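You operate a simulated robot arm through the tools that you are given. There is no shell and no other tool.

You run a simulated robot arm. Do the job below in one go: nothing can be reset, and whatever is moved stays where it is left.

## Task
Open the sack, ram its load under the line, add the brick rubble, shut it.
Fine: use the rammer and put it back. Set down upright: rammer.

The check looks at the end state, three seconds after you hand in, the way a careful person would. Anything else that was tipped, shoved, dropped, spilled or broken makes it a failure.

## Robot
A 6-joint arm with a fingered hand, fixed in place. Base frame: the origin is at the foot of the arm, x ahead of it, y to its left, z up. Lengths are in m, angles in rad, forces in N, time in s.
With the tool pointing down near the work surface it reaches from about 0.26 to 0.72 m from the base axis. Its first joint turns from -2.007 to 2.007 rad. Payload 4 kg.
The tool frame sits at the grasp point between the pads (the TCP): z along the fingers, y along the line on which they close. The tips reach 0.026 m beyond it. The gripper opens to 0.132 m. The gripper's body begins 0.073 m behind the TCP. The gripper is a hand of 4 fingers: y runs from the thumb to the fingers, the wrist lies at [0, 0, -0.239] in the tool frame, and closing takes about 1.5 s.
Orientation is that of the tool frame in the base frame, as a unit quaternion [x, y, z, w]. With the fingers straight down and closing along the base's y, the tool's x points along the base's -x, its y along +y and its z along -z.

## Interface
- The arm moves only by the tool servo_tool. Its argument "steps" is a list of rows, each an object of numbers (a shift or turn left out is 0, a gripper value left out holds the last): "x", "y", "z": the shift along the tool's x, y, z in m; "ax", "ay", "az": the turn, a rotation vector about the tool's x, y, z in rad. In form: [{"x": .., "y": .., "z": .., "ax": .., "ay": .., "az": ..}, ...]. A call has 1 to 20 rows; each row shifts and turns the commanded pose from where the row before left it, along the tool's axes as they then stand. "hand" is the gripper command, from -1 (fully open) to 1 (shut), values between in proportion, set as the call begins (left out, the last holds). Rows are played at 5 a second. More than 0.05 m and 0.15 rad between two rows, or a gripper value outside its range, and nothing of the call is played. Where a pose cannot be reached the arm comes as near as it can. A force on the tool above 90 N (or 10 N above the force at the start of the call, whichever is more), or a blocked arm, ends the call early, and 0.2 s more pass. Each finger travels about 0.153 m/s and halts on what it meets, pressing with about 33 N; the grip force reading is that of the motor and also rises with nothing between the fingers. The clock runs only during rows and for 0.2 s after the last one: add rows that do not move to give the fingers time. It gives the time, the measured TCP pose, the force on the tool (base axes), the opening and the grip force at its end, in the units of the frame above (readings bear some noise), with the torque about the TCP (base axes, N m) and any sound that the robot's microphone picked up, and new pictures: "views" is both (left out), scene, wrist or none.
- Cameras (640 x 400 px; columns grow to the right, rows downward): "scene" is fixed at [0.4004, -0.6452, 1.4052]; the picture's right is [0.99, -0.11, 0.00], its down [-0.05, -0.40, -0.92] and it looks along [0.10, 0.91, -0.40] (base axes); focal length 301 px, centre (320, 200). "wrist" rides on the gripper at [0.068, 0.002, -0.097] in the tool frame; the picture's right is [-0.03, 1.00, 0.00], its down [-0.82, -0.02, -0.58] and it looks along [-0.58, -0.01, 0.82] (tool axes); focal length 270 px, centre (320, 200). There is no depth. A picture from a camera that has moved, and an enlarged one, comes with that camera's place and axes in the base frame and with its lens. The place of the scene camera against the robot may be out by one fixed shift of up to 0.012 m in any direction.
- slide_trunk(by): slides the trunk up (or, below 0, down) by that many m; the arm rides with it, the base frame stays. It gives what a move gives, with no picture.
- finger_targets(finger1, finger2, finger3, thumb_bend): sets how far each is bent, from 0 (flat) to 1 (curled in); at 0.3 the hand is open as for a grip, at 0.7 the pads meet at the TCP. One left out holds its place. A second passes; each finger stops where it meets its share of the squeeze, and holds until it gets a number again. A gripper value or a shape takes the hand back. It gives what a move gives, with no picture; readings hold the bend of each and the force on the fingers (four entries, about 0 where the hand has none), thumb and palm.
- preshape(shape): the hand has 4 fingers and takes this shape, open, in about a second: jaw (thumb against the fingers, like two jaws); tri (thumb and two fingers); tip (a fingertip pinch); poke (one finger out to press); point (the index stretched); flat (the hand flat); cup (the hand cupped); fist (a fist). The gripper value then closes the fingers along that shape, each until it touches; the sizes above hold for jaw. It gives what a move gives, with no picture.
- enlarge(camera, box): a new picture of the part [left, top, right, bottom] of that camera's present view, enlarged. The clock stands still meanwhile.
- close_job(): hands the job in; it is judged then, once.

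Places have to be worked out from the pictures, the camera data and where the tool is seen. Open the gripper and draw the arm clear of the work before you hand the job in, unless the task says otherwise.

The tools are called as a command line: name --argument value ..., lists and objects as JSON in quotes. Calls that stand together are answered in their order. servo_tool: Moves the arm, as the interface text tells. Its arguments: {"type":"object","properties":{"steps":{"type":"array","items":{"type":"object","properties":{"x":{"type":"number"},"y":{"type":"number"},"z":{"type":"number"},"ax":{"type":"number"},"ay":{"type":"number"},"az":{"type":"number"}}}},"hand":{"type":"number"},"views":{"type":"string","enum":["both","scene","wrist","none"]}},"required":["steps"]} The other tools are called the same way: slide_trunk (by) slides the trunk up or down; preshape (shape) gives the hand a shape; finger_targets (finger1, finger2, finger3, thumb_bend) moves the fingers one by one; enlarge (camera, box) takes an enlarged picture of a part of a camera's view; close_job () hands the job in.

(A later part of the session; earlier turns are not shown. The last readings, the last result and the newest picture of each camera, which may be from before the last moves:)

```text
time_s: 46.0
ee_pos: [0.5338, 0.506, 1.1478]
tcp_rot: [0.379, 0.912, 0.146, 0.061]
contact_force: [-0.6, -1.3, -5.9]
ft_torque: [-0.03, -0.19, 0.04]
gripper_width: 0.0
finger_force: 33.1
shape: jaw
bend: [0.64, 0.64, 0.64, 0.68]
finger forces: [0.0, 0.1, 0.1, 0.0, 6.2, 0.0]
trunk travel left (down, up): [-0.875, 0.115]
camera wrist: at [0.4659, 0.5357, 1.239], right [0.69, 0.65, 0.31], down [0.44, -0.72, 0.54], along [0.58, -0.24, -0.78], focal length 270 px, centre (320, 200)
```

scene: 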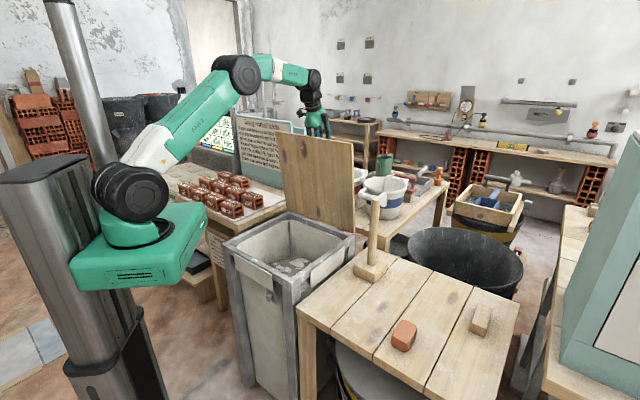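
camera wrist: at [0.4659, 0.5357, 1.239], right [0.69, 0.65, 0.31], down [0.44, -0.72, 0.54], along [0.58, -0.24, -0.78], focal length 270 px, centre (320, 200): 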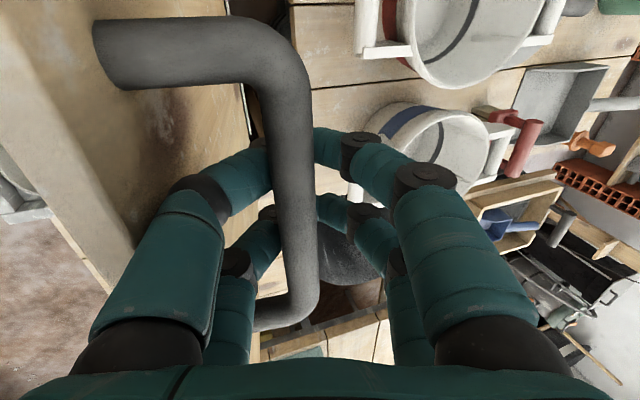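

The lid is at about 85°. I continue past vertical with more outward tilt.

servo_tool --views "both" --steps '[{"y": 0.012, "z": 0.005, "ax": -0.08}, {"y": 0.0112, "z": 0.0069, "ax": -0.08}, {"y": 0.0106, "z": 0.0078, "ax": -0.06}, {"y": 0.0094, "z": 0.0094}, {}]'

```text
time_s: 47.1
ee_pos: [0.5714, 0.5462, 1.1398]
tcp_rot: [0.369, 0.891, 0.245, 0.102]
contact_force: [-1.7, -1.6, -3.3]
ft_torque: [0.08, -0.08, -0.03]
gripper_width: 0.0003
finger_force: 33.0
shape: jaw
bend: [0.66, 0.65, 0.66, 0.69]
finger forces: [0.0, 0.0, 1.6, 0.1, 1.7, 0.1]
trunk travel left (down, up): [-0.875, 0.115]
camera wrist: at [0.4878, 0.5603, 1.2236], right [0.62, 0.59, 0.51], down [0.35, -0.8, 0.48], along [0.7, -0.12, -0.71], focal length 270 px, centre (320, 200)
```

scene: 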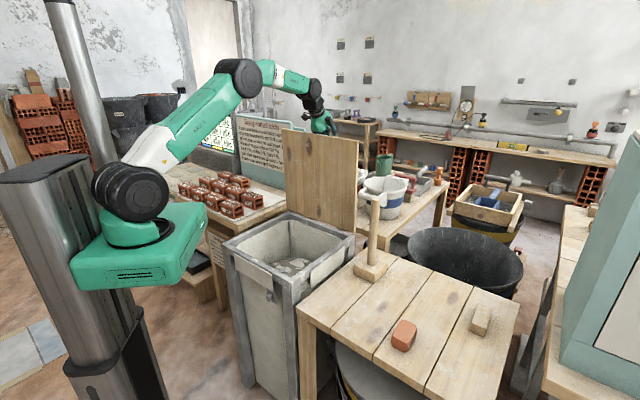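
wrist: 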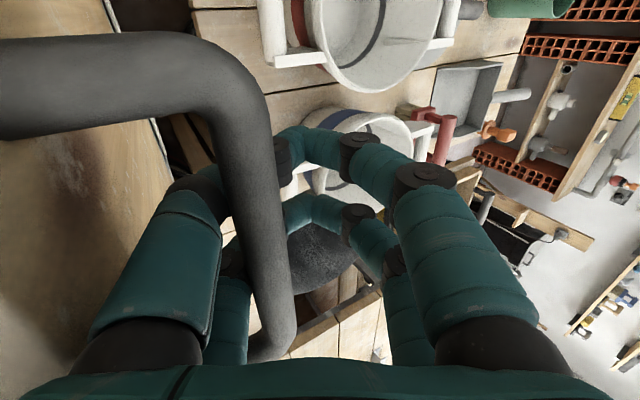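

The lid is about vertical or just past. I push on in small steps and watch for a stop.

servo_tool --views "both" --steps '[{"y": 0.0075, "z": 0.0085, "ax": -0.03}, {"y": 0.0075, "z": 0.0085, "ax": -0.03}, {"y": 0.007, "z": 0.009, "ax": -0.03}, {"y": 0.007, "z": 0.009, "ax": -0.03}, {}]'

```text
time_s: 48.4
ee_pos: [0.5987, 0.5753, 1.1425]
tcp_rot: [0.36, 0.871, 0.309, 0.127]
contact_force: [-0.5, -8.8, 59.3]
ft_torque: [-6.27, 5.12, 1.95]
gripper_width: 0.0001
finger_force: 32.9
shape: jaw
bend: [0.68, 0.69, 0.71, 0.65]
finger forces: [0.1, 0.0, 128.4, 0.0, 43.7, 22.2]
trunk travel left (down, up): [-0.875, 0.115]
camera wrist: at [0.5077, 0.5801, 1.2189], right [0.57, 0.53, 0.63], down [0.31, -0.85, 0.44], along [0.76, -0.05, -0.64], focal length 270 px, centre (320, 200)
```

scene: 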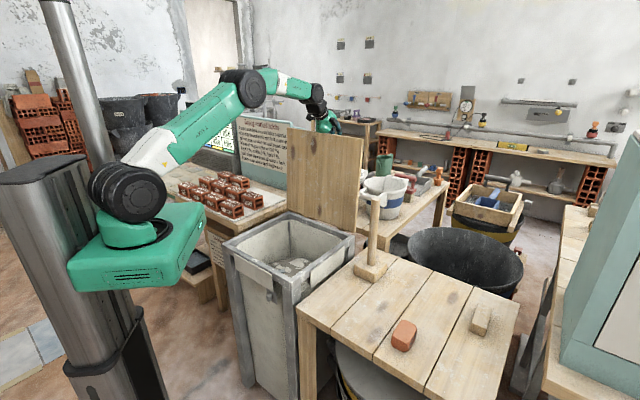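
wrist: 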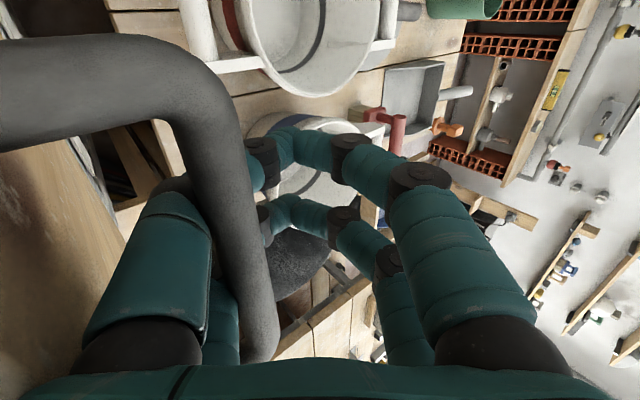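

The hand jammed: 59 N vertical, with the fingers wedged over the lid edge. I back it straight up 1.5 cm to relieve that.

servo_tool --views "both" --steps '[{"y": 0.003, "z": -0.004}, {"y": 0.003, "z": -0.004}, {"y": 0.003, "z": -0.004}, {}]'

```text
time_s: 49.4
ee_pos: [0.5989, 0.5729, 1.1423]
tcp_rot: [0.362, 0.875, 0.298, 0.123]
contact_force: [-4.3, -5.8, 11.0]
ft_torque: [-1.8, 1.79, 0.82]
gripper_width: 0.0002
finger_force: 33.3
shape: jaw
bend: [0.68, 0.69, 0.71, 0.66]
finger forces: [0.1, 0.0, 70.7, 0.0, 22.5, 14.0]
trunk travel left (down, up): [-0.875, 0.115]
camera wrist: at [0.5093, 0.5815, 1.2187], right [0.58, 0.54, 0.61], down [0.32, -0.84, 0.44], along [0.75, -0.06, -0.66], focal length 270 px, centre (320, 200)
```

scene: 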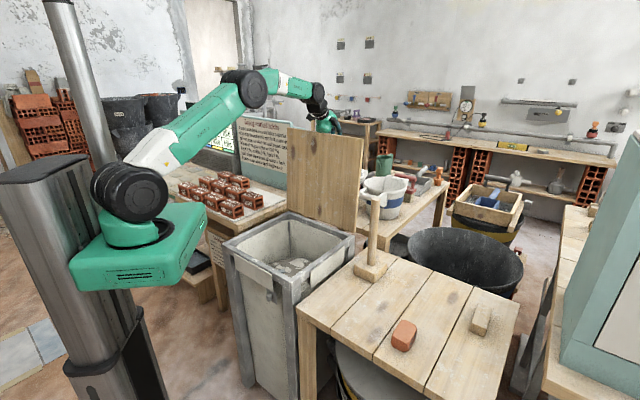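
wrist: 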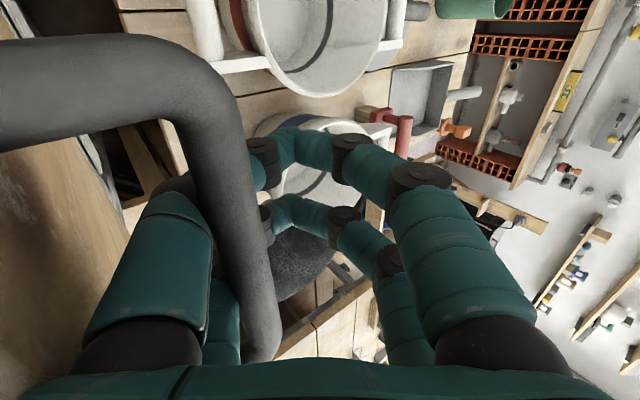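

The wedge is easing. I take some tilt out of the hand and nudge outward to see where the lid's stop is.

servo_tool --views "both" --steps '[{"ax": 0.04, "y": 0.002, "z": -0.002}, {"ax": 0.04, "y": 0.002, "z": -0.002}, {"ax": 0.04, "y": 0.002, "z": -0.002}, {"y": 0.004, "z": 0.003}, {}]'

enlarge --camera "scene" --box '[210, 80, 400, 300]'

```text
time_s: 50.5
ee_pos: [0.6021, 0.5765, 1.1356]
tcp_rot: [0.369, 0.893, 0.236, 0.098]
contact_force: [-8.4, -6.5, -47.8]
ft_torque: [1.19, -1.75, -0.21]
gripper_width: 0.0
finger_force: 32.9
shape: jaw
bend: [0.68, 0.69, 0.67, 0.66]
finger forces: [0.1, 0.0, 13.1, 0.0, 32.0, 0.0]
out of reach, approached as far as the arm can: row 4
trunk travel left (down, up): [-0.875, 0.115]
camera wrist: at [0.5208, 0.593, 1.2202], right [0.63, 0.6, 0.49], down [0.36, -0.79, 0.49], along [0.68, -0.13, -0.72], focal length 270 px, centre (320, 200)
```

scene: 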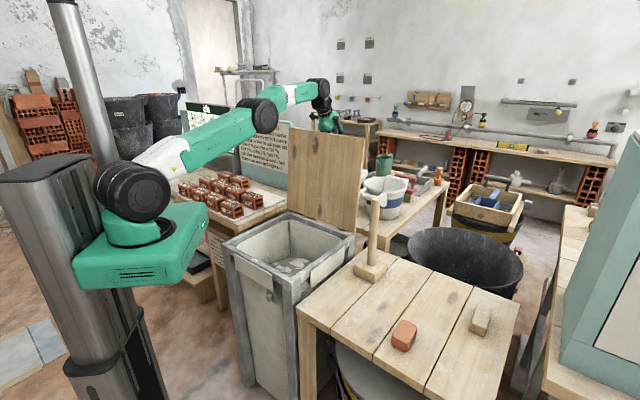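
wrist: 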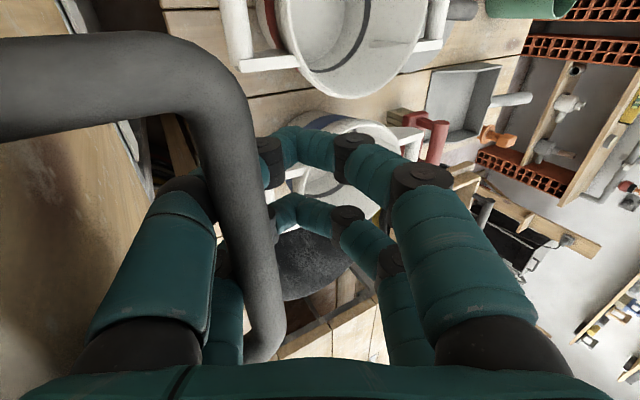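

```text
1.82 times, centred on (305, 190) of scene
camera zoom: at [0.4004, -0.6452, 1.4052], right [0.99, -0.11, 0.0], down [-0.05, -0.4, -0.92], along [0.1, 0.91, -0.4], focal length 547 px, centre (347, 218)
```

zoom: 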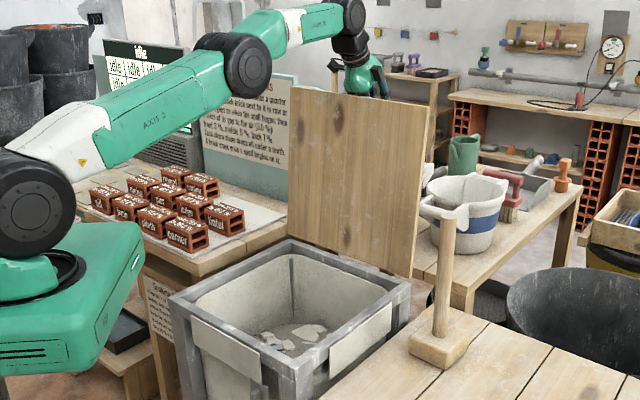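

The lid looks about 94° open. The hook is now pulling up on the bar with about 48 N, so I lower the hand slightly to slacken it and read the remaining force.

servo_tool --views "wrist" --steps '[{"y": -0.0022, "z": 0.0035}, {"y": -0.0022, "z": 0.0035}, {}]'

```text
time_s: 51.4
ee_pos: [0.6015, 0.5753, 1.1362]
tcp_rot: [0.37, 0.891, 0.243, 0.1]
contact_force: [-6.1, -1.3, -28.8]
ft_torque: [0.6, -0.99, -0.3]
gripper_width: 0.0003
finger_force: 32.6
shape: jaw
bend: [0.68, 0.69, 0.67, 0.66]
finger forces: [0.0, 0.1, 10.0, 0.0, 18.5, 0.0]
trunk travel left (down, up): [-0.875, 0.115]
camera wrist: at [0.5194, 0.5914, 1.2194], right [0.63, 0.59, 0.51], down [0.36, -0.8, 0.49], along [0.69, -0.12, -0.71], focal length 270 px, centre (320, 200)
```

wrist: 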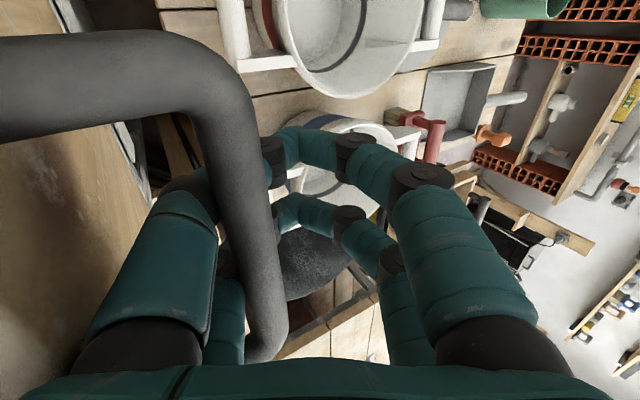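

The tension is halving. I lower further until it's slack.

servo_tool --views "none" --steps '[{"y": -0.0022, "z": 0.0035}, {"y": -0.0022, "z": 0.0035}, {}]'

```text
time_s: 52.1
ee_pos: [0.602, 0.5749, 1.1365]
tcp_rot: [0.369, 0.89, 0.249, 0.102]
contact_force: [-3.7, 3.3, -4.4]
ft_torque: [-0.62, 0.07, -0.1]
gripper_width: 0.0
finger_force: 33.2
shape: jaw
bend: [0.68, 0.69, 0.67, 0.66]
finger forces: [0.1, 0.0, 22.3, 0.0, 12.2, 0.0]
trunk travel left (down, up): [-0.875, 0.115]
```

Forces are near zero now. To get out without pushing the lid back, I first open only fingers 1 and 2, which carry no load and are probably on the far side.

finger_targets --finger1 0.35 --finger2 0.35

enlarge --camera "wrist" --box '[0, 0, 640, 400]'

enlarge --camera "scene" --box '[210, 60, 400, 300]'

```text
time_s: 53.1
ee_pos: [0.5975, 0.5714, 1.1345]
tcp_rot: [0.369, 0.891, 0.243, 0.101]
contact_force: [-16.8, -11.5, -1.9]
ft_torque: [-5.16, 2.39, 1.08]
gripper_width: 0.0453
finger_force: 123.1
shape: fingers
bend: [0.35, 0.35, 0.8, 0.78]
finger forces: [0.0, 0.1, 169.6, 0.0, 74.3, 1.3]
trunk travel left (down, up): [-0.875, 0.115]
```

```text
1.00 times, centred on (320, 200) of wrist (not enlarged: the box is as wide or as high as the picture)
camera zoom: at [0.5154, 0.5874, 1.2169], right [0.63, 0.59, 0.51], down [0.36, -0.8, 0.49], along [0.69, -0.13, -0.71], focal length 270 px, centre (320, 200)
```

zoom: 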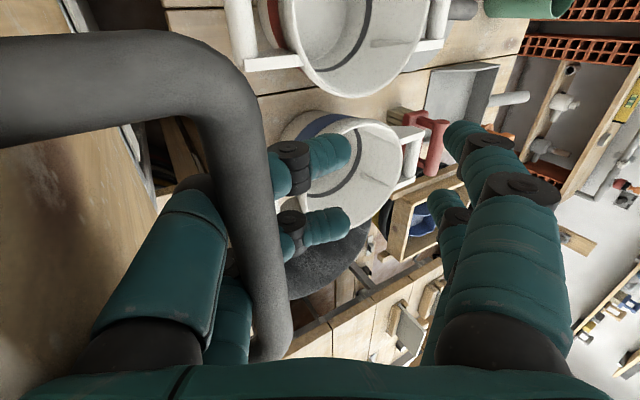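

```text
1.67 times, centred on (305, 180) of scene
camera zoom: at [0.4004, -0.6452, 1.4052], right [0.99, -0.11, 0.0], down [-0.05, -0.4, -0.92], along [0.1, 0.91, -0.4], focal length 501 px, centre (345, 233)
```

zoom: 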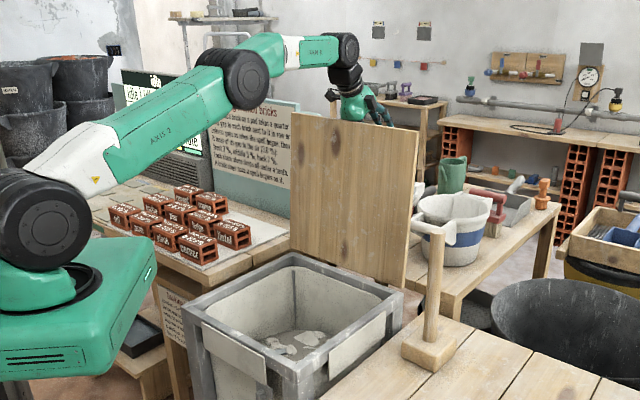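

Fingers 1 and 2 are the far pair and are now open. The near pair pushes the bar outward with about 20 N and the lid doesn't yield, so it's at its stop. I relax the near pair just enough to slide out.

finger_targets --finger3 0.62 --thumb_bend 0.62

enlarge --camera "wrist" --box '[0, 0, 640, 400]'

```text
time_s: 54.1
ee_pos: [0.6019, 0.5759, 1.1353]
tcp_rot: [0.369, 0.89, 0.246, 0.102]
contact_force: [2.4, 0.9, 2.7]
ft_torque: [-0.21, 0.27, 0.09]
gripper_width: 0.0709
finger_force: 1.9
shape: fingers
bend: [0.35, 0.35, 0.62, 0.62]
finger forces: [0.1, 0.0, 3.5, 0.0, 0.0, 0.3]
trunk travel left (down, up): [-0.875, 0.115]
```

```text
1.00 times, centred on (320, 200) of wrist (not enlarged: the box is as wide or as high as the picture)
camera zoom: at [0.5185, 0.5892, 1.2175], right [0.62, 0.59, 0.51], down [0.35, -0.8, 0.48], along [0.7, -0.12, -0.71], focal length 270 px, centre (320, 200)
```

zoom: 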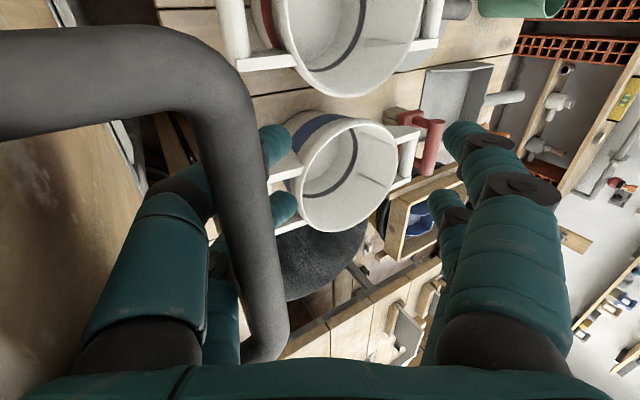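

Contact is nearly gone, but the near fingertips still reach past the bar. I relax them a little more.

finger_targets --finger3 0.52 --thumb_bend 0.52

enlarge --camera "wrist" --box '[0, 0, 640, 400]'

```text
time_s: 55.1
ee_pos: [0.6018, 0.5745, 1.1345]
tcp_rot: [0.369, 0.891, 0.246, 0.102]
contact_force: [1.1, 1.7, -0.1]
ft_torque: [-0.06, 0.15, 0.11]
gripper_width: 0.0874
finger_force: 2.1
shape: fingers
bend: [0.35, 0.35, 0.52, 0.52]
finger forces: [0.1, 0.0, 2.2, 0.0, 0.1, 1.2]
trunk travel left (down, up): [-0.875, 0.115]
```

```text
1.00 times, centred on (320, 200) of wrist (not enlarged: the box is as wide or as high as the picture)
camera zoom: at [0.5184, 0.5891, 1.2169], right [0.62, 0.59, 0.51], down [0.35, -0.8, 0.48], along [0.7, -0.12, -0.71], focal length 270 px, centre (320, 200)
```

zoom: 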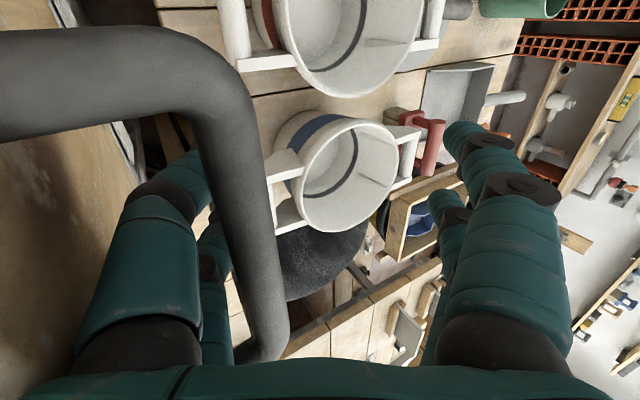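

The near fingers now sit between the bar and the lid. I withdraw upward in small steps, leaning the motion outward so any rubbing only pushes the lid open.

servo_tool --views "wrist" --steps '[{"y": 0.004, "z": -0.0092}, {"y": 0.004, "z": -0.0092}, {}]'

```text
time_s: 56.0
ee_pos: [0.5992, 0.5737, 1.1533]
tcp_rot: [0.369, 0.891, 0.245, 0.101]
contact_force: [-1.0, -0.7, -4.5]
ft_torque: [0.11, -0.17, -0.02]
gripper_width: 0.0892
finger_force: 2.5
shape: fingers
bend: [0.35, 0.35, 0.52, 0.51]
finger forces: [0.0, 0.0, 0.9, 0.0, 3.0, 0.2]
trunk travel left (down, up): [-0.875, 0.115]
camera wrist: at [0.5168, 0.5884, 1.2352], right [0.62, 0.59, 0.51], down [0.36, -0.8, 0.49], along [0.7, -0.12, -0.71], focal length 270 px, centre (320, 200)
```

wrist: 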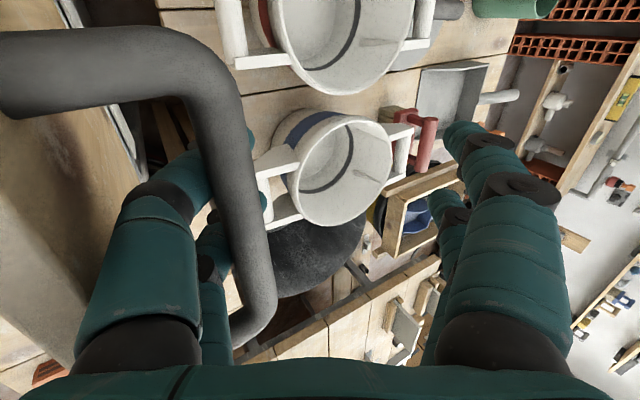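

It's going well, though the fingertips still touch the bar lightly. I open the near pair a touch more and keep withdrawing.

finger_targets --finger3 0.46 --thumb_bend 0.46

servo_tool --views "wrist" --steps '[{"y": 0.003, "z": -0.0095}, {"y": 0.003, "z": -0.0095}, {}]'

```text
time_s: 57.0
ee_pos: [0.5999, 0.5733, 1.154]
tcp_rot: [0.369, 0.89, 0.246, 0.102]
contact_force: [1.0, 1.0, 0.2]
ft_torque: [-0.05, 0.07, -0.06]
gripper_width: 0.0975
finger_force: 0.8
shape: fingers
bend: [0.35, 0.35, 0.46, 0.46]
finger forces: [0.0, 0.0, 0.1, 0.0, 1.2, 0.1]
trunk travel left (down, up): [-0.875, 0.115]
```

```text
time_s: 57.8
ee_pos: [0.5968, 0.5716, 1.1705]
tcp_rot: [0.369, 0.891, 0.244, 0.101]
contact_force: [-0.5, -1.8, -11.8]
ft_torque: [0.21, -0.34, -0.03]
gripper_width: 0.1021
finger_force: 6.4
shape: fingers
bend: [0.35, 0.35, 0.45, 0.44]
finger forces: [0.0, 0.0, 2.3, 0.0, 10.7, 0.1]
trunk travel left (down, up): [-0.875, 0.115]
camera wrist: at [0.5135, 0.5863, 1.2526], right [0.63, 0.59, 0.51], down [0.36, -0.8, 0.49], along [0.69, -0.12, -0.71], focal length 270 px, centre (320, 200)
```

wrist: 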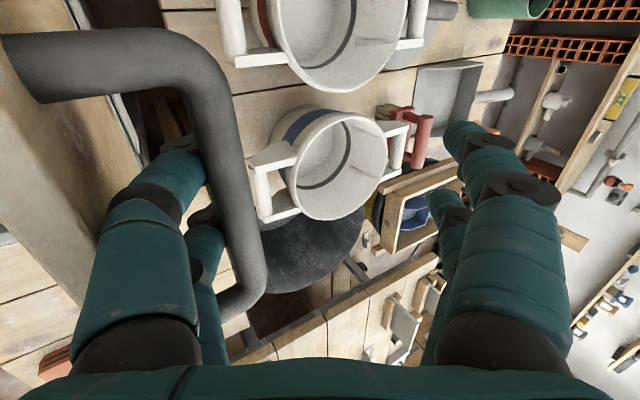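

The near fingers are leaning on the bar, so I straighten them a bit more and pull along the hand's own axis.

finger_targets --finger3 0.38 --thumb_bend 0.38

servo_tool --views "wrist" --steps '[{"z": -0.01}, {"z": -0.01}, {}]'

```text
time_s: 58.8
ee_pos: [0.5963, 0.5702, 1.171]
tcp_rot: [0.369, 0.89, 0.246, 0.102]
contact_force: [1.5, 2.6, 1.3]
ft_torque: [-0.12, 0.11, -0.05]
gripper_width: 0.111
finger_force: 1.4
shape: fingers
bend: [0.35, 0.35, 0.38, 0.38]
finger forces: [0.1, 0.0, 1.4, 0.0, 1.6, 0.0]
trunk travel left (down, up): [-0.875, 0.115]
```

```text
time_s: 59.5
ee_pos: [0.5892, 0.5636, 1.1877]
tcp_rot: [0.369, 0.891, 0.245, 0.101]
contact_force: [0.6, 1.7, -3.3]
ft_torque: [0.05, -0.01, -0.02]
gripper_width: 0.1123
finger_force: 2.4
shape: fingers
bend: [0.35, 0.35, 0.37, 0.38]
finger forces: [0.1, 0.1, 2.6, 0.1, 2.1, 0.0]
trunk travel left (down, up): [-0.875, 0.115]
camera wrist: at [0.507, 0.5787, 1.2711], right [0.62, 0.59, 0.51], down [0.36, -0.8, 0.49], along [0.7, -0.12, -0.71], focal length 270 px, centre (320, 200)
```

wrist: 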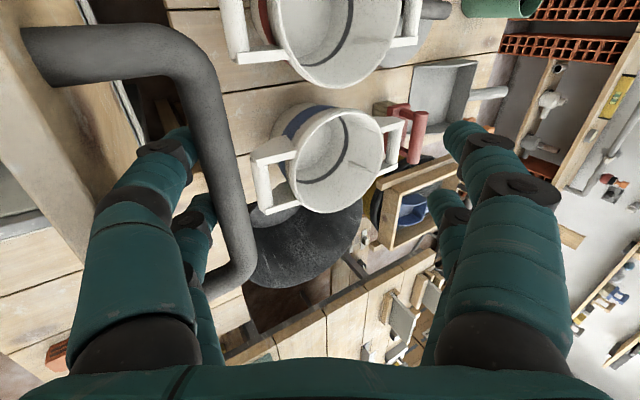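

Forces are small. I continue out with a slight outward bias.

servo_tool --views "both" --steps '[{"y": 0.002, "z": -0.01}, {"y": 0.002, "z": -0.01}, {"y": 0.002, "z": -0.01}, {}]'

```text
time_s: 60.5
ee_pos: [0.5841, 0.5551, 1.2171]
tcp_rot: [0.369, 0.891, 0.245, 0.102]
contact_force: [1.2, 1.0, 1.8]
ft_torque: [0.01, -0.02, -0.01]
gripper_width: 0.1114
finger_force: 0.0
shape: fingers
bend: [0.35, 0.35, 0.38, 0.38]
finger forces: [0.0, 0.0, 0.5, 0.0, 0.1, 0.0]
trunk travel left (down, up): [-0.875, 0.115]
camera wrist: at [0.5002, 0.5693, 1.2999], right [0.62, 0.59, 0.51], down [0.35, -0.8, 0.48], along [0.7, -0.12, -0.71], focal length 270 px, centre (320, 200)
```

scene: 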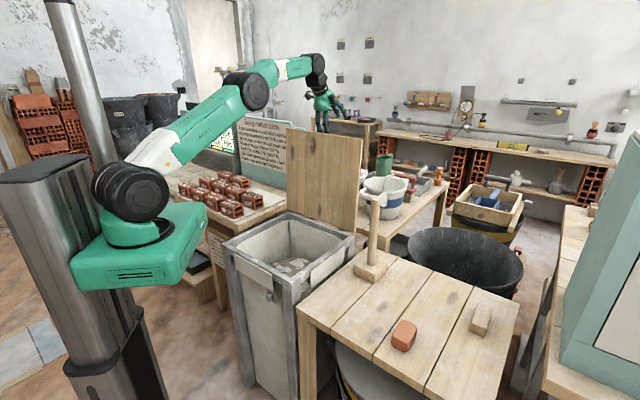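
wrist: 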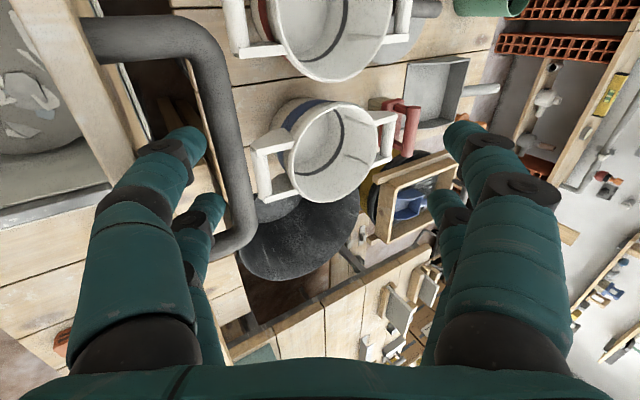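

The lid stays where it is. I rise further to clear its top edge.

servo_tool --views "both" --steps '[{"y": 0.002, "z": -0.015}, {"y": 0.002, "z": -0.015}, {"y": 0.002, "z": -0.02}, {"z": -0.02}, {}]'

```text
time_s: 61.8
ee_pos: [0.5617, 0.5342, 1.2784]
tcp_rot: [0.369, 0.89, 0.247, 0.103]
contact_force: [0.5, 0.7, -0.5]
ft_torque: [-0.03, 0.01, -0.01]
gripper_width: 0.1115
finger_force: 0.1
shape: fingers
bend: [0.35, 0.35, 0.38, 0.38]
finger forces: [0.1, 0.0, 0.0, 0.1, 0.0, 0.0]
trunk travel left (down, up): [-0.875, 0.115]
camera wrist: at [0.479, 0.5493, 1.3622], right [0.62, 0.59, 0.51], down [0.35, -0.8, 0.49], along [0.7, -0.12, -0.71], focal length 270 px, centre (320, 200)
```

scene: 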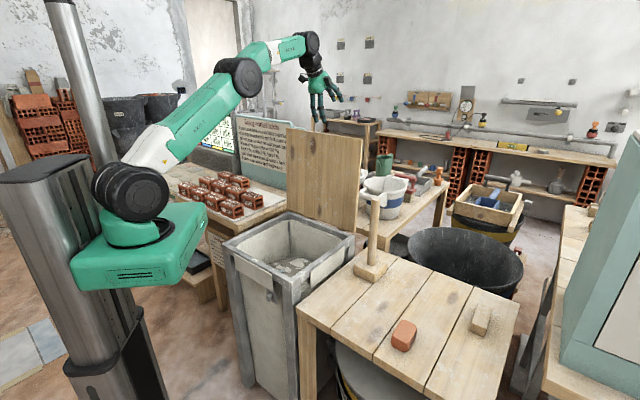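
wrist: 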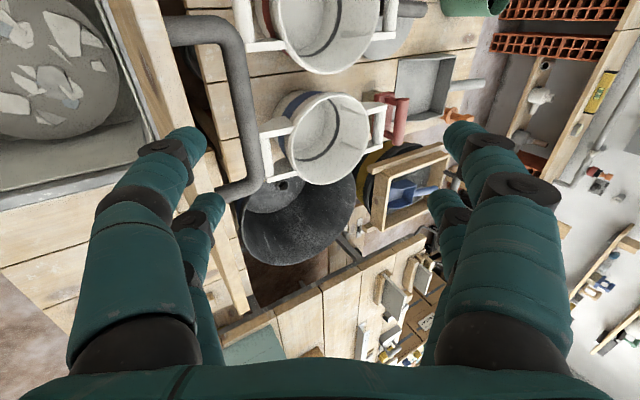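

The lid is open at its stop and the hand is free. I retreat toward the robot above the lid edge, level the hand, and look down into the sack.

servo_tool --hand -1 --views "both" --steps '[{"y": 0.01, "z": -0.017}, {"y": -0.0344, "z": -0.0204}, {"y": -0.0344, "z": -0.0204}, {"y": -0.0344, "z": -0.0204}, {"y": -0.0344, "z": -0.0204}, {"y": -0.0344, "z": -0.0204}, {"ax": 0.107}, {"ax": 0.107}, {"ax": 0.107}, {"ax": 0.107}, {"ax": 0.107}, {}]'

```text
time_s: 64.3
ee_pos: [0.4176, 0.3895, 1.2993]
tcp_rot: [0.383, 0.924, 0.002, 0.0]
contact_force: [-0.6, 0.8, 0.3]
ft_torque: [-0.04, 0.01, -0.01]
gripper_width: 0.1321
finger_force: 0.2
shape: jaw
bend: [0.3, 0.3, 0.3, 0.3]
finger forces: [0.1, 0.0, 0.0, 0.0, 0.0, 0.0]
out of reach, approached as far as the arm can: row 1
trunk travel left (down, up): [-0.875, 0.115]
camera wrist: at [0.369, 0.4396, 1.3943], right [0.72, 0.69, 0.0], down [0.56, -0.59, 0.58], along [0.4, -0.42, -0.82], focal length 270 px, centre (320, 200)
```

scene: 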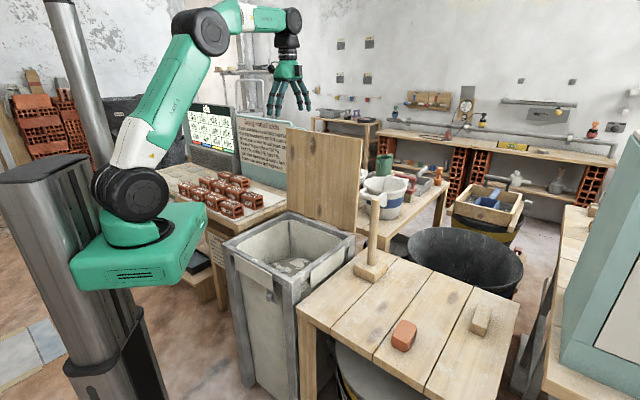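
wrist: 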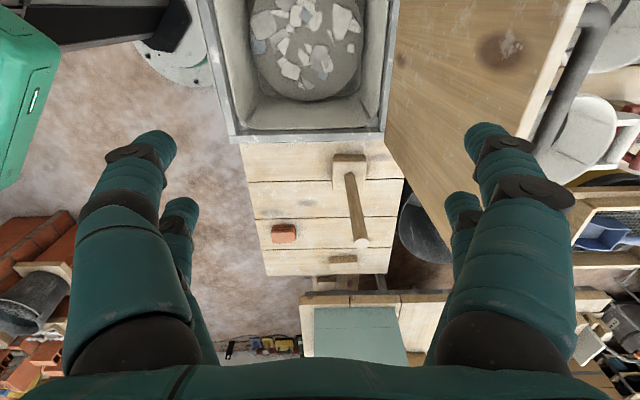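

Now I can see into the sack, so I zoom in on its load and look for the line.

enlarge --camera "wrist" --box '[200, 0, 420, 150]'

enlarge --camera "scene" --box '[220, 200, 370, 310]'

enlarge --camera "wrist" --box '[230, 130, 420, 290]'

```text
2.67 times, centred on (310, 75) of wrist
camera zoom: at [0.369, 0.4396, 1.3943], right [0.72, 0.69, 0.0], down [0.56, -0.59, 0.58], along [0.4, -0.42, -0.82], focal length 721 px, centre (347, 533)
```

zoom: 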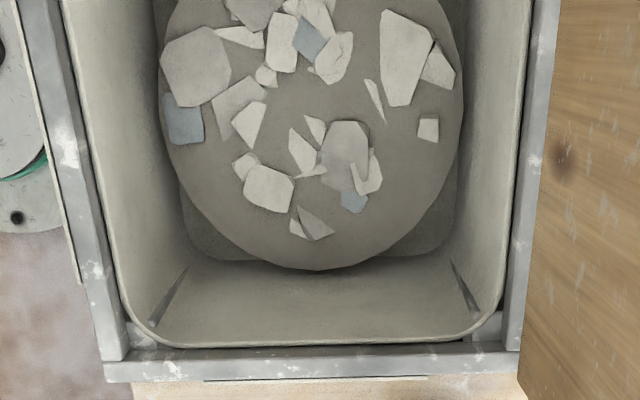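

```text
3.64 times, centred on (295, 255) of scene
camera zoom: at [0.4004, -0.6452, 1.4052], right [0.99, -0.11, 0.0], down [-0.05, -0.4, -0.92], along [0.1, 0.91, -0.4], focal length 1093 px, centre (411, 0)
```

zoom: 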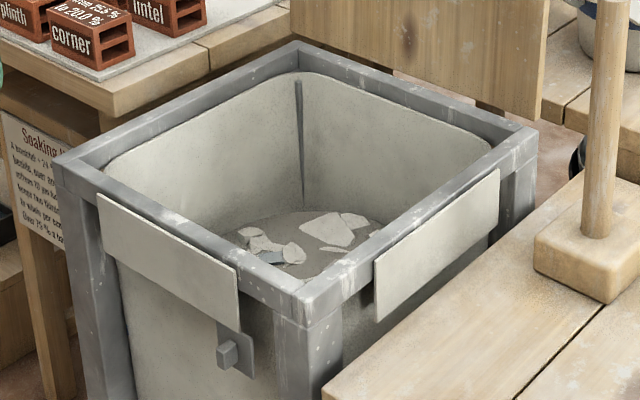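

```text
2.50 times, centred on (325, 210) of wrist
camera zoom: at [0.369, 0.4396, 1.3943], right [0.72, 0.69, 0.0], down [0.56, -0.59, 0.58], along [0.4, -0.42, -0.82], focal length 676 px, centre (308, 175)
```

zoom: 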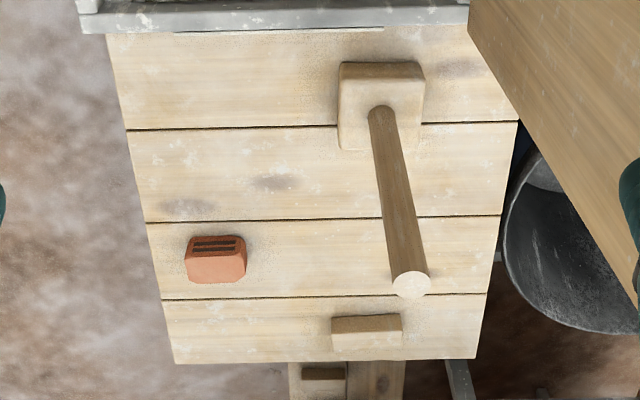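

The load is a rubble dome about 8–10 cm below the rim, and no line shows above it. So I need to ram it down until the line appears. The rammer's handle is at about (0.678,0.229) with its top at about 1.02. I raise the trunk a little for reach and go hover over it.

slide_trunk --by 0.06

servo_tool --steps '[{"x": -0.0371, "y": 0.0088}, {"x": -0.0371, "y": 0.0088}, {"x": -0.0371, "y": 0.0088}, {"x": -0.0371, "y": 0.0088}, {"x": -0.0371, "y": 0.0088}, {"x": -0.0371, "y": 0.0088}, {"x": -0.0371, "y": 0.0088, "z": 0.03}, {"x": -0.0373, "y": 0.0084, "z": 0.03}, {"z": 0.04}, {"z": 0.04}, {"z": 0.04}, {"z": 0.04}, {}]'

```text
time_s: 65.3
ee_pos: [0.418, 0.3904, 1.358]
tcp_rot: [0.383, 0.924, 0.003, 0.002]
contact_force: [-0.3, -0.2, -0.5]
ft_torque: [0.0, -0.01, 0.05]
gripper_width: 0.1318
finger_force: 0.1
shape: jaw
bend: [0.3, 0.3, 0.3, 0.3]
finger forces: [0.1, 0.1, 0.0, 0.0, 0.1, 0.0]
trunk travel left (down, up): [-0.935, 0.055]
```

```text
time_s: 68.2
ee_pos: [0.6414, 0.2325, 1.1265]
tcp_rot: [0.383, 0.924, 0.003, 0.001]
contact_force: [0.3, 0.1, 0.2]
ft_torque: [-0.02, -0.02, 0.02]
gripper_width: 0.1317
finger_force: 0.0
shape: jaw
bend: [0.3, 0.3, 0.3, 0.3]
finger forces: [0.0, 0.0, 0.1, 0.0, 0.1, 0.0]
out of reach, approached as far as the arm can: row 5, 6, 8
trunk travel left (down, up): [-0.935, 0.055]
camera wrist: at [0.5938, 0.2824, 1.221], right [0.72, 0.69, 0.01], down [0.56, -0.59, 0.58], along [0.4, -0.42, -0.82], focal length 270 px, centre (320, 200)
```

scene: 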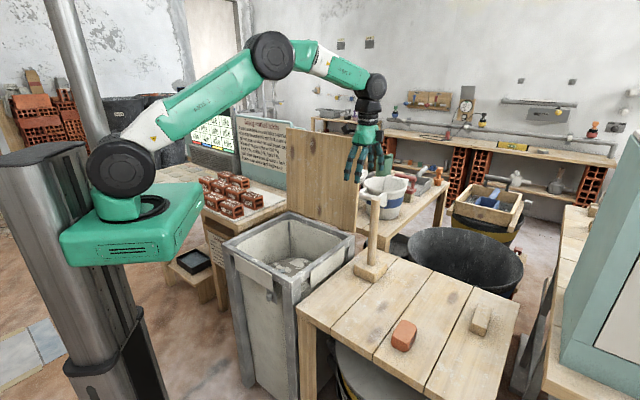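
wrist: 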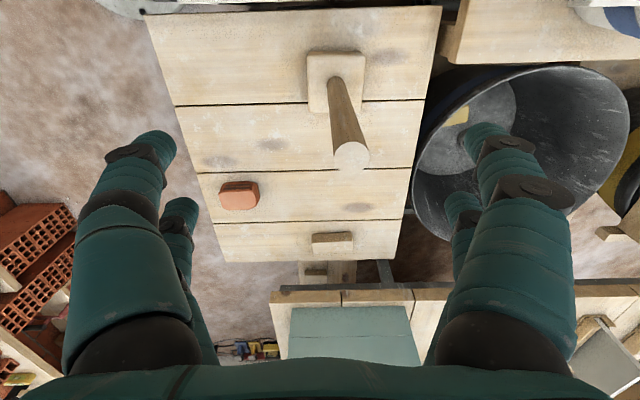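

The handle top is at about (0.681,0.230), 4 cm beyond the TCP. I go down to where the arm reaches further, still above the handle top, and line up.

servo_tool --steps '[{"z": 0.03}, {"z": 0.025}, {"x": -0.015, "y": 0.0135}, {"x": -0.0147, "y": 0.0135}, {}]'

```text
time_s: 69.3
ee_pos: [0.6816, 0.2324, 1.0708]
tcp_rot: [0.383, 0.924, 0.002, 0.001]
contact_force: [0.0, -0.1, -0.6]
ft_torque: [0.02, 0.02, 0.03]
gripper_width: 0.1318
finger_force: 0.2
shape: jaw
bend: [0.3, 0.3, 0.3, 0.3]
finger forces: [0.0, 0.0, 0.1, 0.0, 0.1, 0.0]
trunk travel left (down, up): [-0.935, 0.055]
camera wrist: at [0.6332, 0.2821, 1.1664], right [0.72, 0.69, 0.01], down [0.56, -0.59, 0.58], along [0.4, -0.42, -0.82], focal length 270 px, centre (320, 200)
```

scene: 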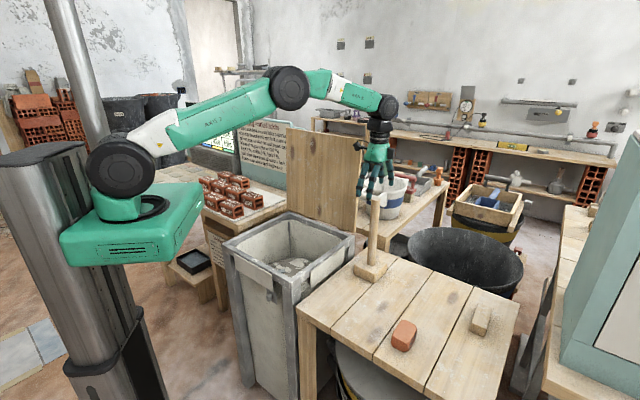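
wrist: 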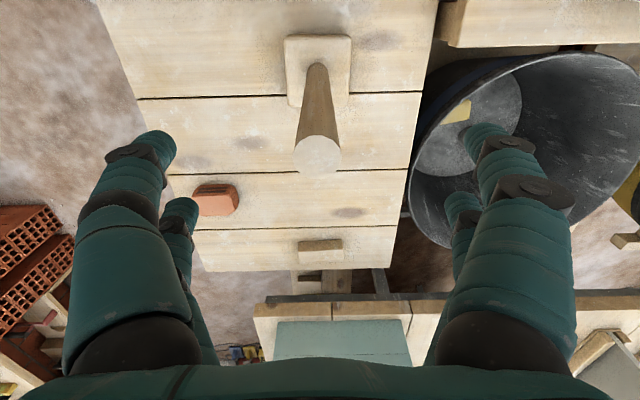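

The hand is centred over the handle. I descend around it until the handle top is nearly at the palm.

servo_tool --views "wrist" --steps '[{"y": -0.001, "z": 0.03}, {"z": 0.03}, {"z": 0.03}, {"z": 0.015}, {"z": 0.005}, {}]'

```text
time_s: 70.8
ee_pos: [0.6849, 0.2314, 0.9582]
tcp_rot: [0.382, 0.924, 0.002, 0.0]
contact_force: [-0.3, -0.5, -0.5]
ft_torque: [-0.01, 0.02, 0.04]
gripper_width: 0.132
finger_force: 0.2
shape: jaw
bend: [0.3, 0.3, 0.3, 0.3]
finger forces: [0.0, 0.0, 0.0, 0.0, 0.1, 0.1]
trunk travel left (down, up): [-0.935, 0.055]
camera wrist: at [0.6369, 0.2806, 1.0533], right [0.72, 0.69, 0.01], down [0.56, -0.59, 0.58], along [0.4, -0.42, -0.82], focal length 270 px, centre (320, 200)
```

wrist: 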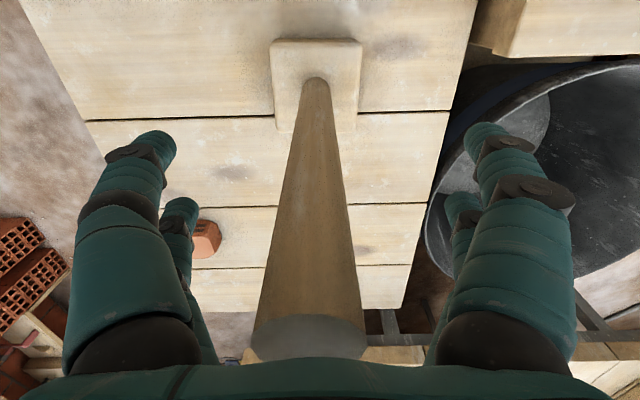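

The gap to the palm is about 1 cm. I ease down toward a light touch.

servo_tool --views "none" --steps '[{"z": 0.004}, {"z": 0.003}, {"z": 0.002}, {"z": 0.002}, {}]'

```text
time_s: 72.0
ee_pos: [0.6849, 0.2295, 0.9485]
tcp_rot: [0.383, 0.924, 0.003, 0.0]
contact_force: [0.2, -0.5, 1.0]
ft_torque: [-0.03, -0.01, 0.02]
gripper_width: 0.1317
finger_force: 0.0
shape: jaw
bend: [0.3, 0.3, 0.3, 0.3]
finger forces: [0.0, 0.0, 0.0, 0.0, 0.1, 0.1]
trunk travel left (down, up): [-0.935, 0.055]
```

No touch yet, so I carry on in 2 mm steps.

servo_tool --views "none" --steps '[{"z": 0.002}, {"z": 0.002}, {"z": 0.002}, {}]'

```text
time_s: 73.0
ee_pos: [0.6844, 0.2295, 0.9423]
tcp_rot: [0.383, 0.924, 0.001, 0.001]
contact_force: [0.0, 0.0, 0.6]
ft_torque: [-0.01, 0.0, -0.01]
gripper_width: 0.132
finger_force: 0.1
shape: jaw
bend: [0.3, 0.3, 0.3, 0.3]
finger forces: [0.1, 0.0, 0.0, 0.0, 0.1, 0.1]
trunk travel left (down, up): [-0.935, 0.055]
```

servo_tool --views "wrist" --steps '[{"z": 0.002}, {"z": 0.002}, {"z": 0.002}, {}]'

```text
time_s: 74.0
ee_pos: [0.6849, 0.2311, 0.9404]
tcp_rot: [0.383, 0.924, 0.005, 0.004]
contact_force: [3.0, 2.3, 19.0]
ft_torque: [-0.13, 0.22, 0.0]
gripper_width: 0.132
finger_force: 0.1
shape: jaw
bend: [0.3, 0.3, 0.3, 0.3]
finger forces: [0.1, 0.0, 0.0, 0.0, 0.0, 19.2]
trunk travel left (down, up): [-0.935, 0.055]
camera wrist: at [0.6364, 0.2801, 1.036], right [0.72, 0.69, 0.01], down [0.56, -0.59, 0.58], along [0.4, -0.41, -0.81], focal length 270 px, centre (320, 200)
```

wrist: 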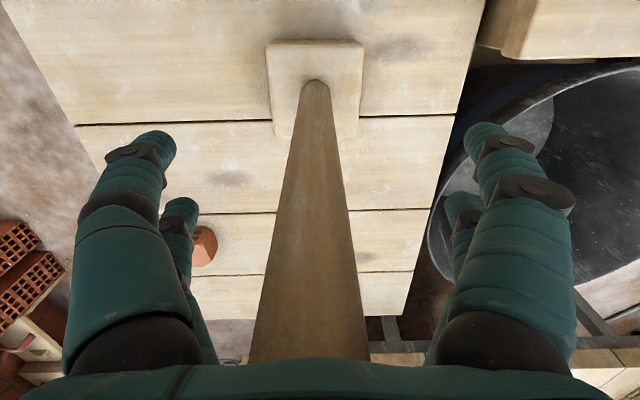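

The palm touched the handle top at z≈0.941. I back off 2 mm and close on the handle.

servo_tool --views "none" --steps '[{"z": -0.002}, {"z": -0.001}, {}]'

servo_tool --hand 1 --views "both" --steps '[{}, {}, {}, {}, {}, {}, {}, {}, {}]'

```text
time_s: 74.8
ee_pos: [0.6837, 0.2302, 0.9411]
tcp_rot: [0.383, 0.924, 0.002, 0.001]
contact_force: [1.9, 1.2, 13.7]
ft_torque: [-0.1, 0.22, 0.02]
gripper_width: 0.1318
finger_force: 0.0
shape: jaw
bend: [0.3, 0.3, 0.3, 0.3]
finger forces: [0.1, 0.0, 0.0, 0.0, 0.0, 14.0]
trunk travel left (down, up): [-0.935, 0.055]
```

```text
time_s: 76.8
ee_pos: [0.6839, 0.2299, 0.9407]
tcp_rot: [0.382, 0.924, 0.002, 0.001]
contact_force: [2.9, -1.0, 9.2]
ft_torque: [-0.06, 0.16, 0.08]
gripper_width: 0.0142
finger_force: 33.0
shape: jaw
bend: [0.73, 0.72, 0.73, 0.73]
finger forces: [0.0, 31.8, 34.0, 0.0, 2.9, 16.7]
trunk travel left (down, up): [-0.935, 0.055]
camera wrist: at [0.6358, 0.2795, 1.0363], right [0.72, 0.69, 0.01], down [0.56, -0.59, 0.58], along [0.4, -0.42, -0.82], focal length 270 px, centre (320, 200)
```

scene: 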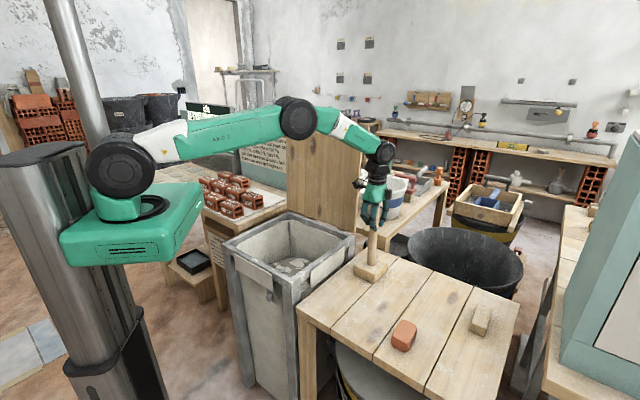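
wrist: 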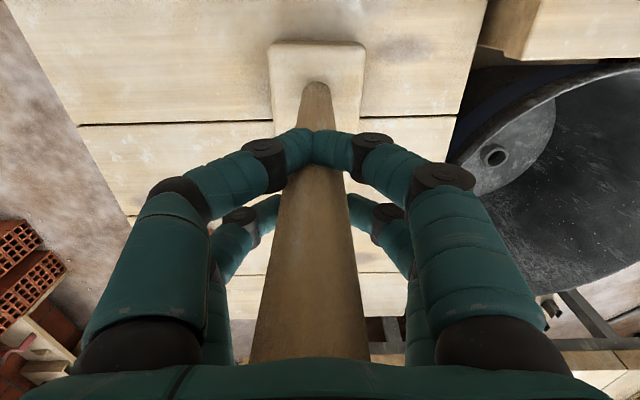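

Only one finger pair really pinches the handle and the other closed in front of it, which is a weak hold. I open and try the three-finger shape, which suits a round handle better.

servo_tool --hand -1 --views "none" --steps '[{}, {}, {}, {}, {}, {}, {}, {}]'

preshape --shape "tri"

enlarge --camera "wrist" --box '[0, 0, 640, 400]'

enlarge --camera "scene" --box '[330, 130, 430, 290]'

```text
time_s: 78.5
ee_pos: [0.6847, 0.2301, 0.9407]
tcp_rot: [0.383, 0.924, 0.002, 0.0]
contact_force: [-0.3, 1.3, 9.2]
ft_torque: [-0.11, -0.08, -0.04]
gripper_width: 0.1322
finger_force: 0.1
shape: jaw
bend: [0.3, 0.3, 0.3, 0.3]
finger forces: [0.0, 0.1, 0.1, 0.0, 0.0, 9.8]
trunk travel left (down, up): [-0.935, 0.055]
```

```text
time_s: 79.5
ee_pos: [0.683, 0.2293, 0.9426]
tcp_rot: [0.382, 0.924, 0.002, 0.001]
contact_force: [0.0, 0.9, 10.2]
ft_torque: [-0.11, -0.12, 0.0]
gripper_width: 0.1316
finger_force: 0.1
shape: tri
bend: [0.3, 0.3, 0.3, 0.3]
finger forces: [0.0, 0.0, 0.0, 0.0, 0.0, 9.8]
trunk travel left (down, up): [-0.935, 0.055]
```

```text
1.00 times, centred on (320, 200) of wrist (not enlarged: the box is as wide or as high as the picture)
camera zoom: at [0.6355, 0.2796, 1.0366], right [0.72, 0.69, 0.01], down [0.56, -0.59, 0.58], along [0.4, -0.42, -0.82], focal length 270 px, centre (320, 200)
```

zoom: 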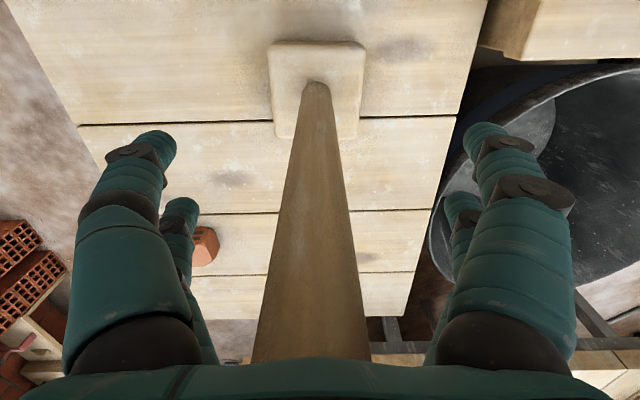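

```text
2.50 times, centred on (380, 210) of scene
camera zoom: at [0.4004, -0.6452, 1.4052], right [0.99, -0.11, 0.0], down [-0.05, -0.4, -0.92], along [0.1, 0.91, -0.4], focal length 752 px, centre (170, 175)
```

zoom: 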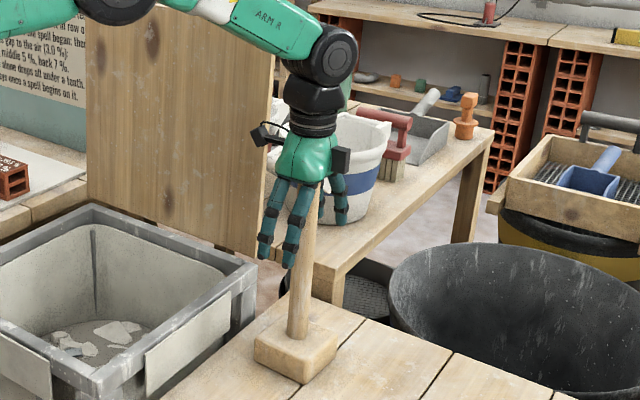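

Tri leaves the digits in the same pairs, at about ±19 mm to the sides. So I go back to jaw and shift the hand 18 mm, so that one pair is centred squarely on the handle.

preshape --shape "jaw"

servo_tool --views "none" --steps '[{"z": -0.003}, {"x": 0.009}, {"x": 0.009}, {}]'

servo_tool --hand 1 --views "both" --steps '[{}, {}, {}, {}, {}, {}, {}, {}, {}]'

```text
time_s: 80.3
ee_pos: [0.6835, 0.2294, 0.9418]
tcp_rot: [0.382, 0.924, 0.002, 0.001]
contact_force: [-0.3, 0.4, 8.9]
ft_torque: [-0.1, -0.09, 0.01]
gripper_width: 0.1319
finger_force: 0.1
shape: jaw
bend: [0.3, 0.3, 0.3, 0.3]
finger forces: [0.1, 0.0, 0.1, 0.0, 0.0, 9.6]
trunk travel left (down, up): [-0.935, 0.055]
```

```text
time_s: 81.3
ee_pos: [0.672, 0.2418, 0.9437]
tcp_rot: [0.383, 0.924, 0.002, 0.001]
contact_force: [1.2, -1.4, 2.7]
ft_torque: [0.02, -0.02, 0.01]
gripper_width: 0.1321
finger_force: 0.3
shape: jaw
bend: [0.3, 0.3, 0.3, 0.3]
finger forces: [0.0, 0.0, 0.1, 0.0, 0.0, 3.7]
trunk travel left (down, up): [-0.935, 0.055]
```

```text
time_s: 83.3
ee_pos: [0.6727, 0.2436, 0.9445]
tcp_rot: [0.383, 0.924, 0.003, 0.002]
contact_force: [0.7, -1.7, 0.9]
ft_torque: [0.04, 0.0, -0.04]
gripper_width: 0.0
finger_force: 33.0
shape: jaw
bend: [0.61, 0.72, 0.73, 0.7]
finger forces: [0.1, 29.1, 28.8, 0.0, 0.0, 5.8]
trunk travel left (down, up): [-0.935, 0.055]
camera wrist: at [0.6239, 0.2928, 1.0394], right [0.72, 0.69, 0.0], down [0.56, -0.59, 0.58], along [0.4, -0.42, -0.82], focal length 270 px, centre (320, 200)
```

scene: 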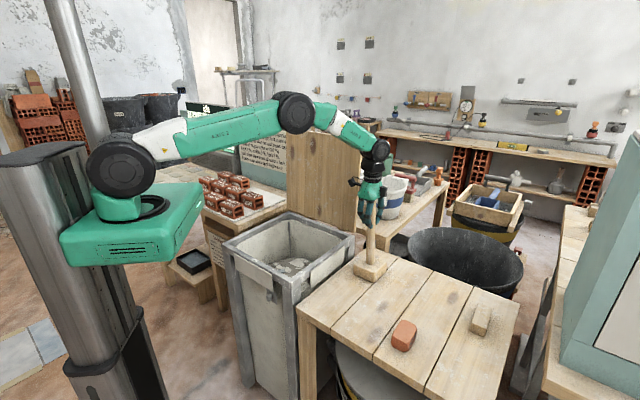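
wrist: 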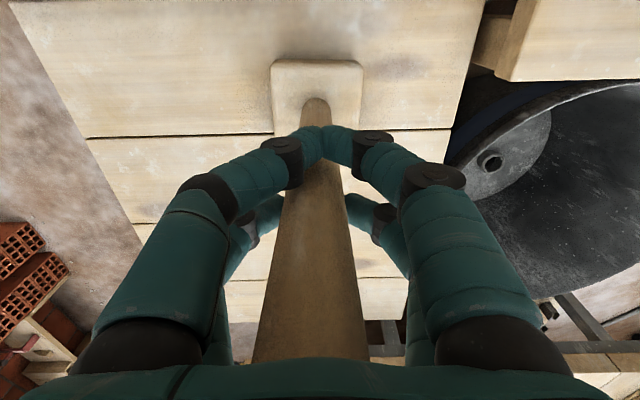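

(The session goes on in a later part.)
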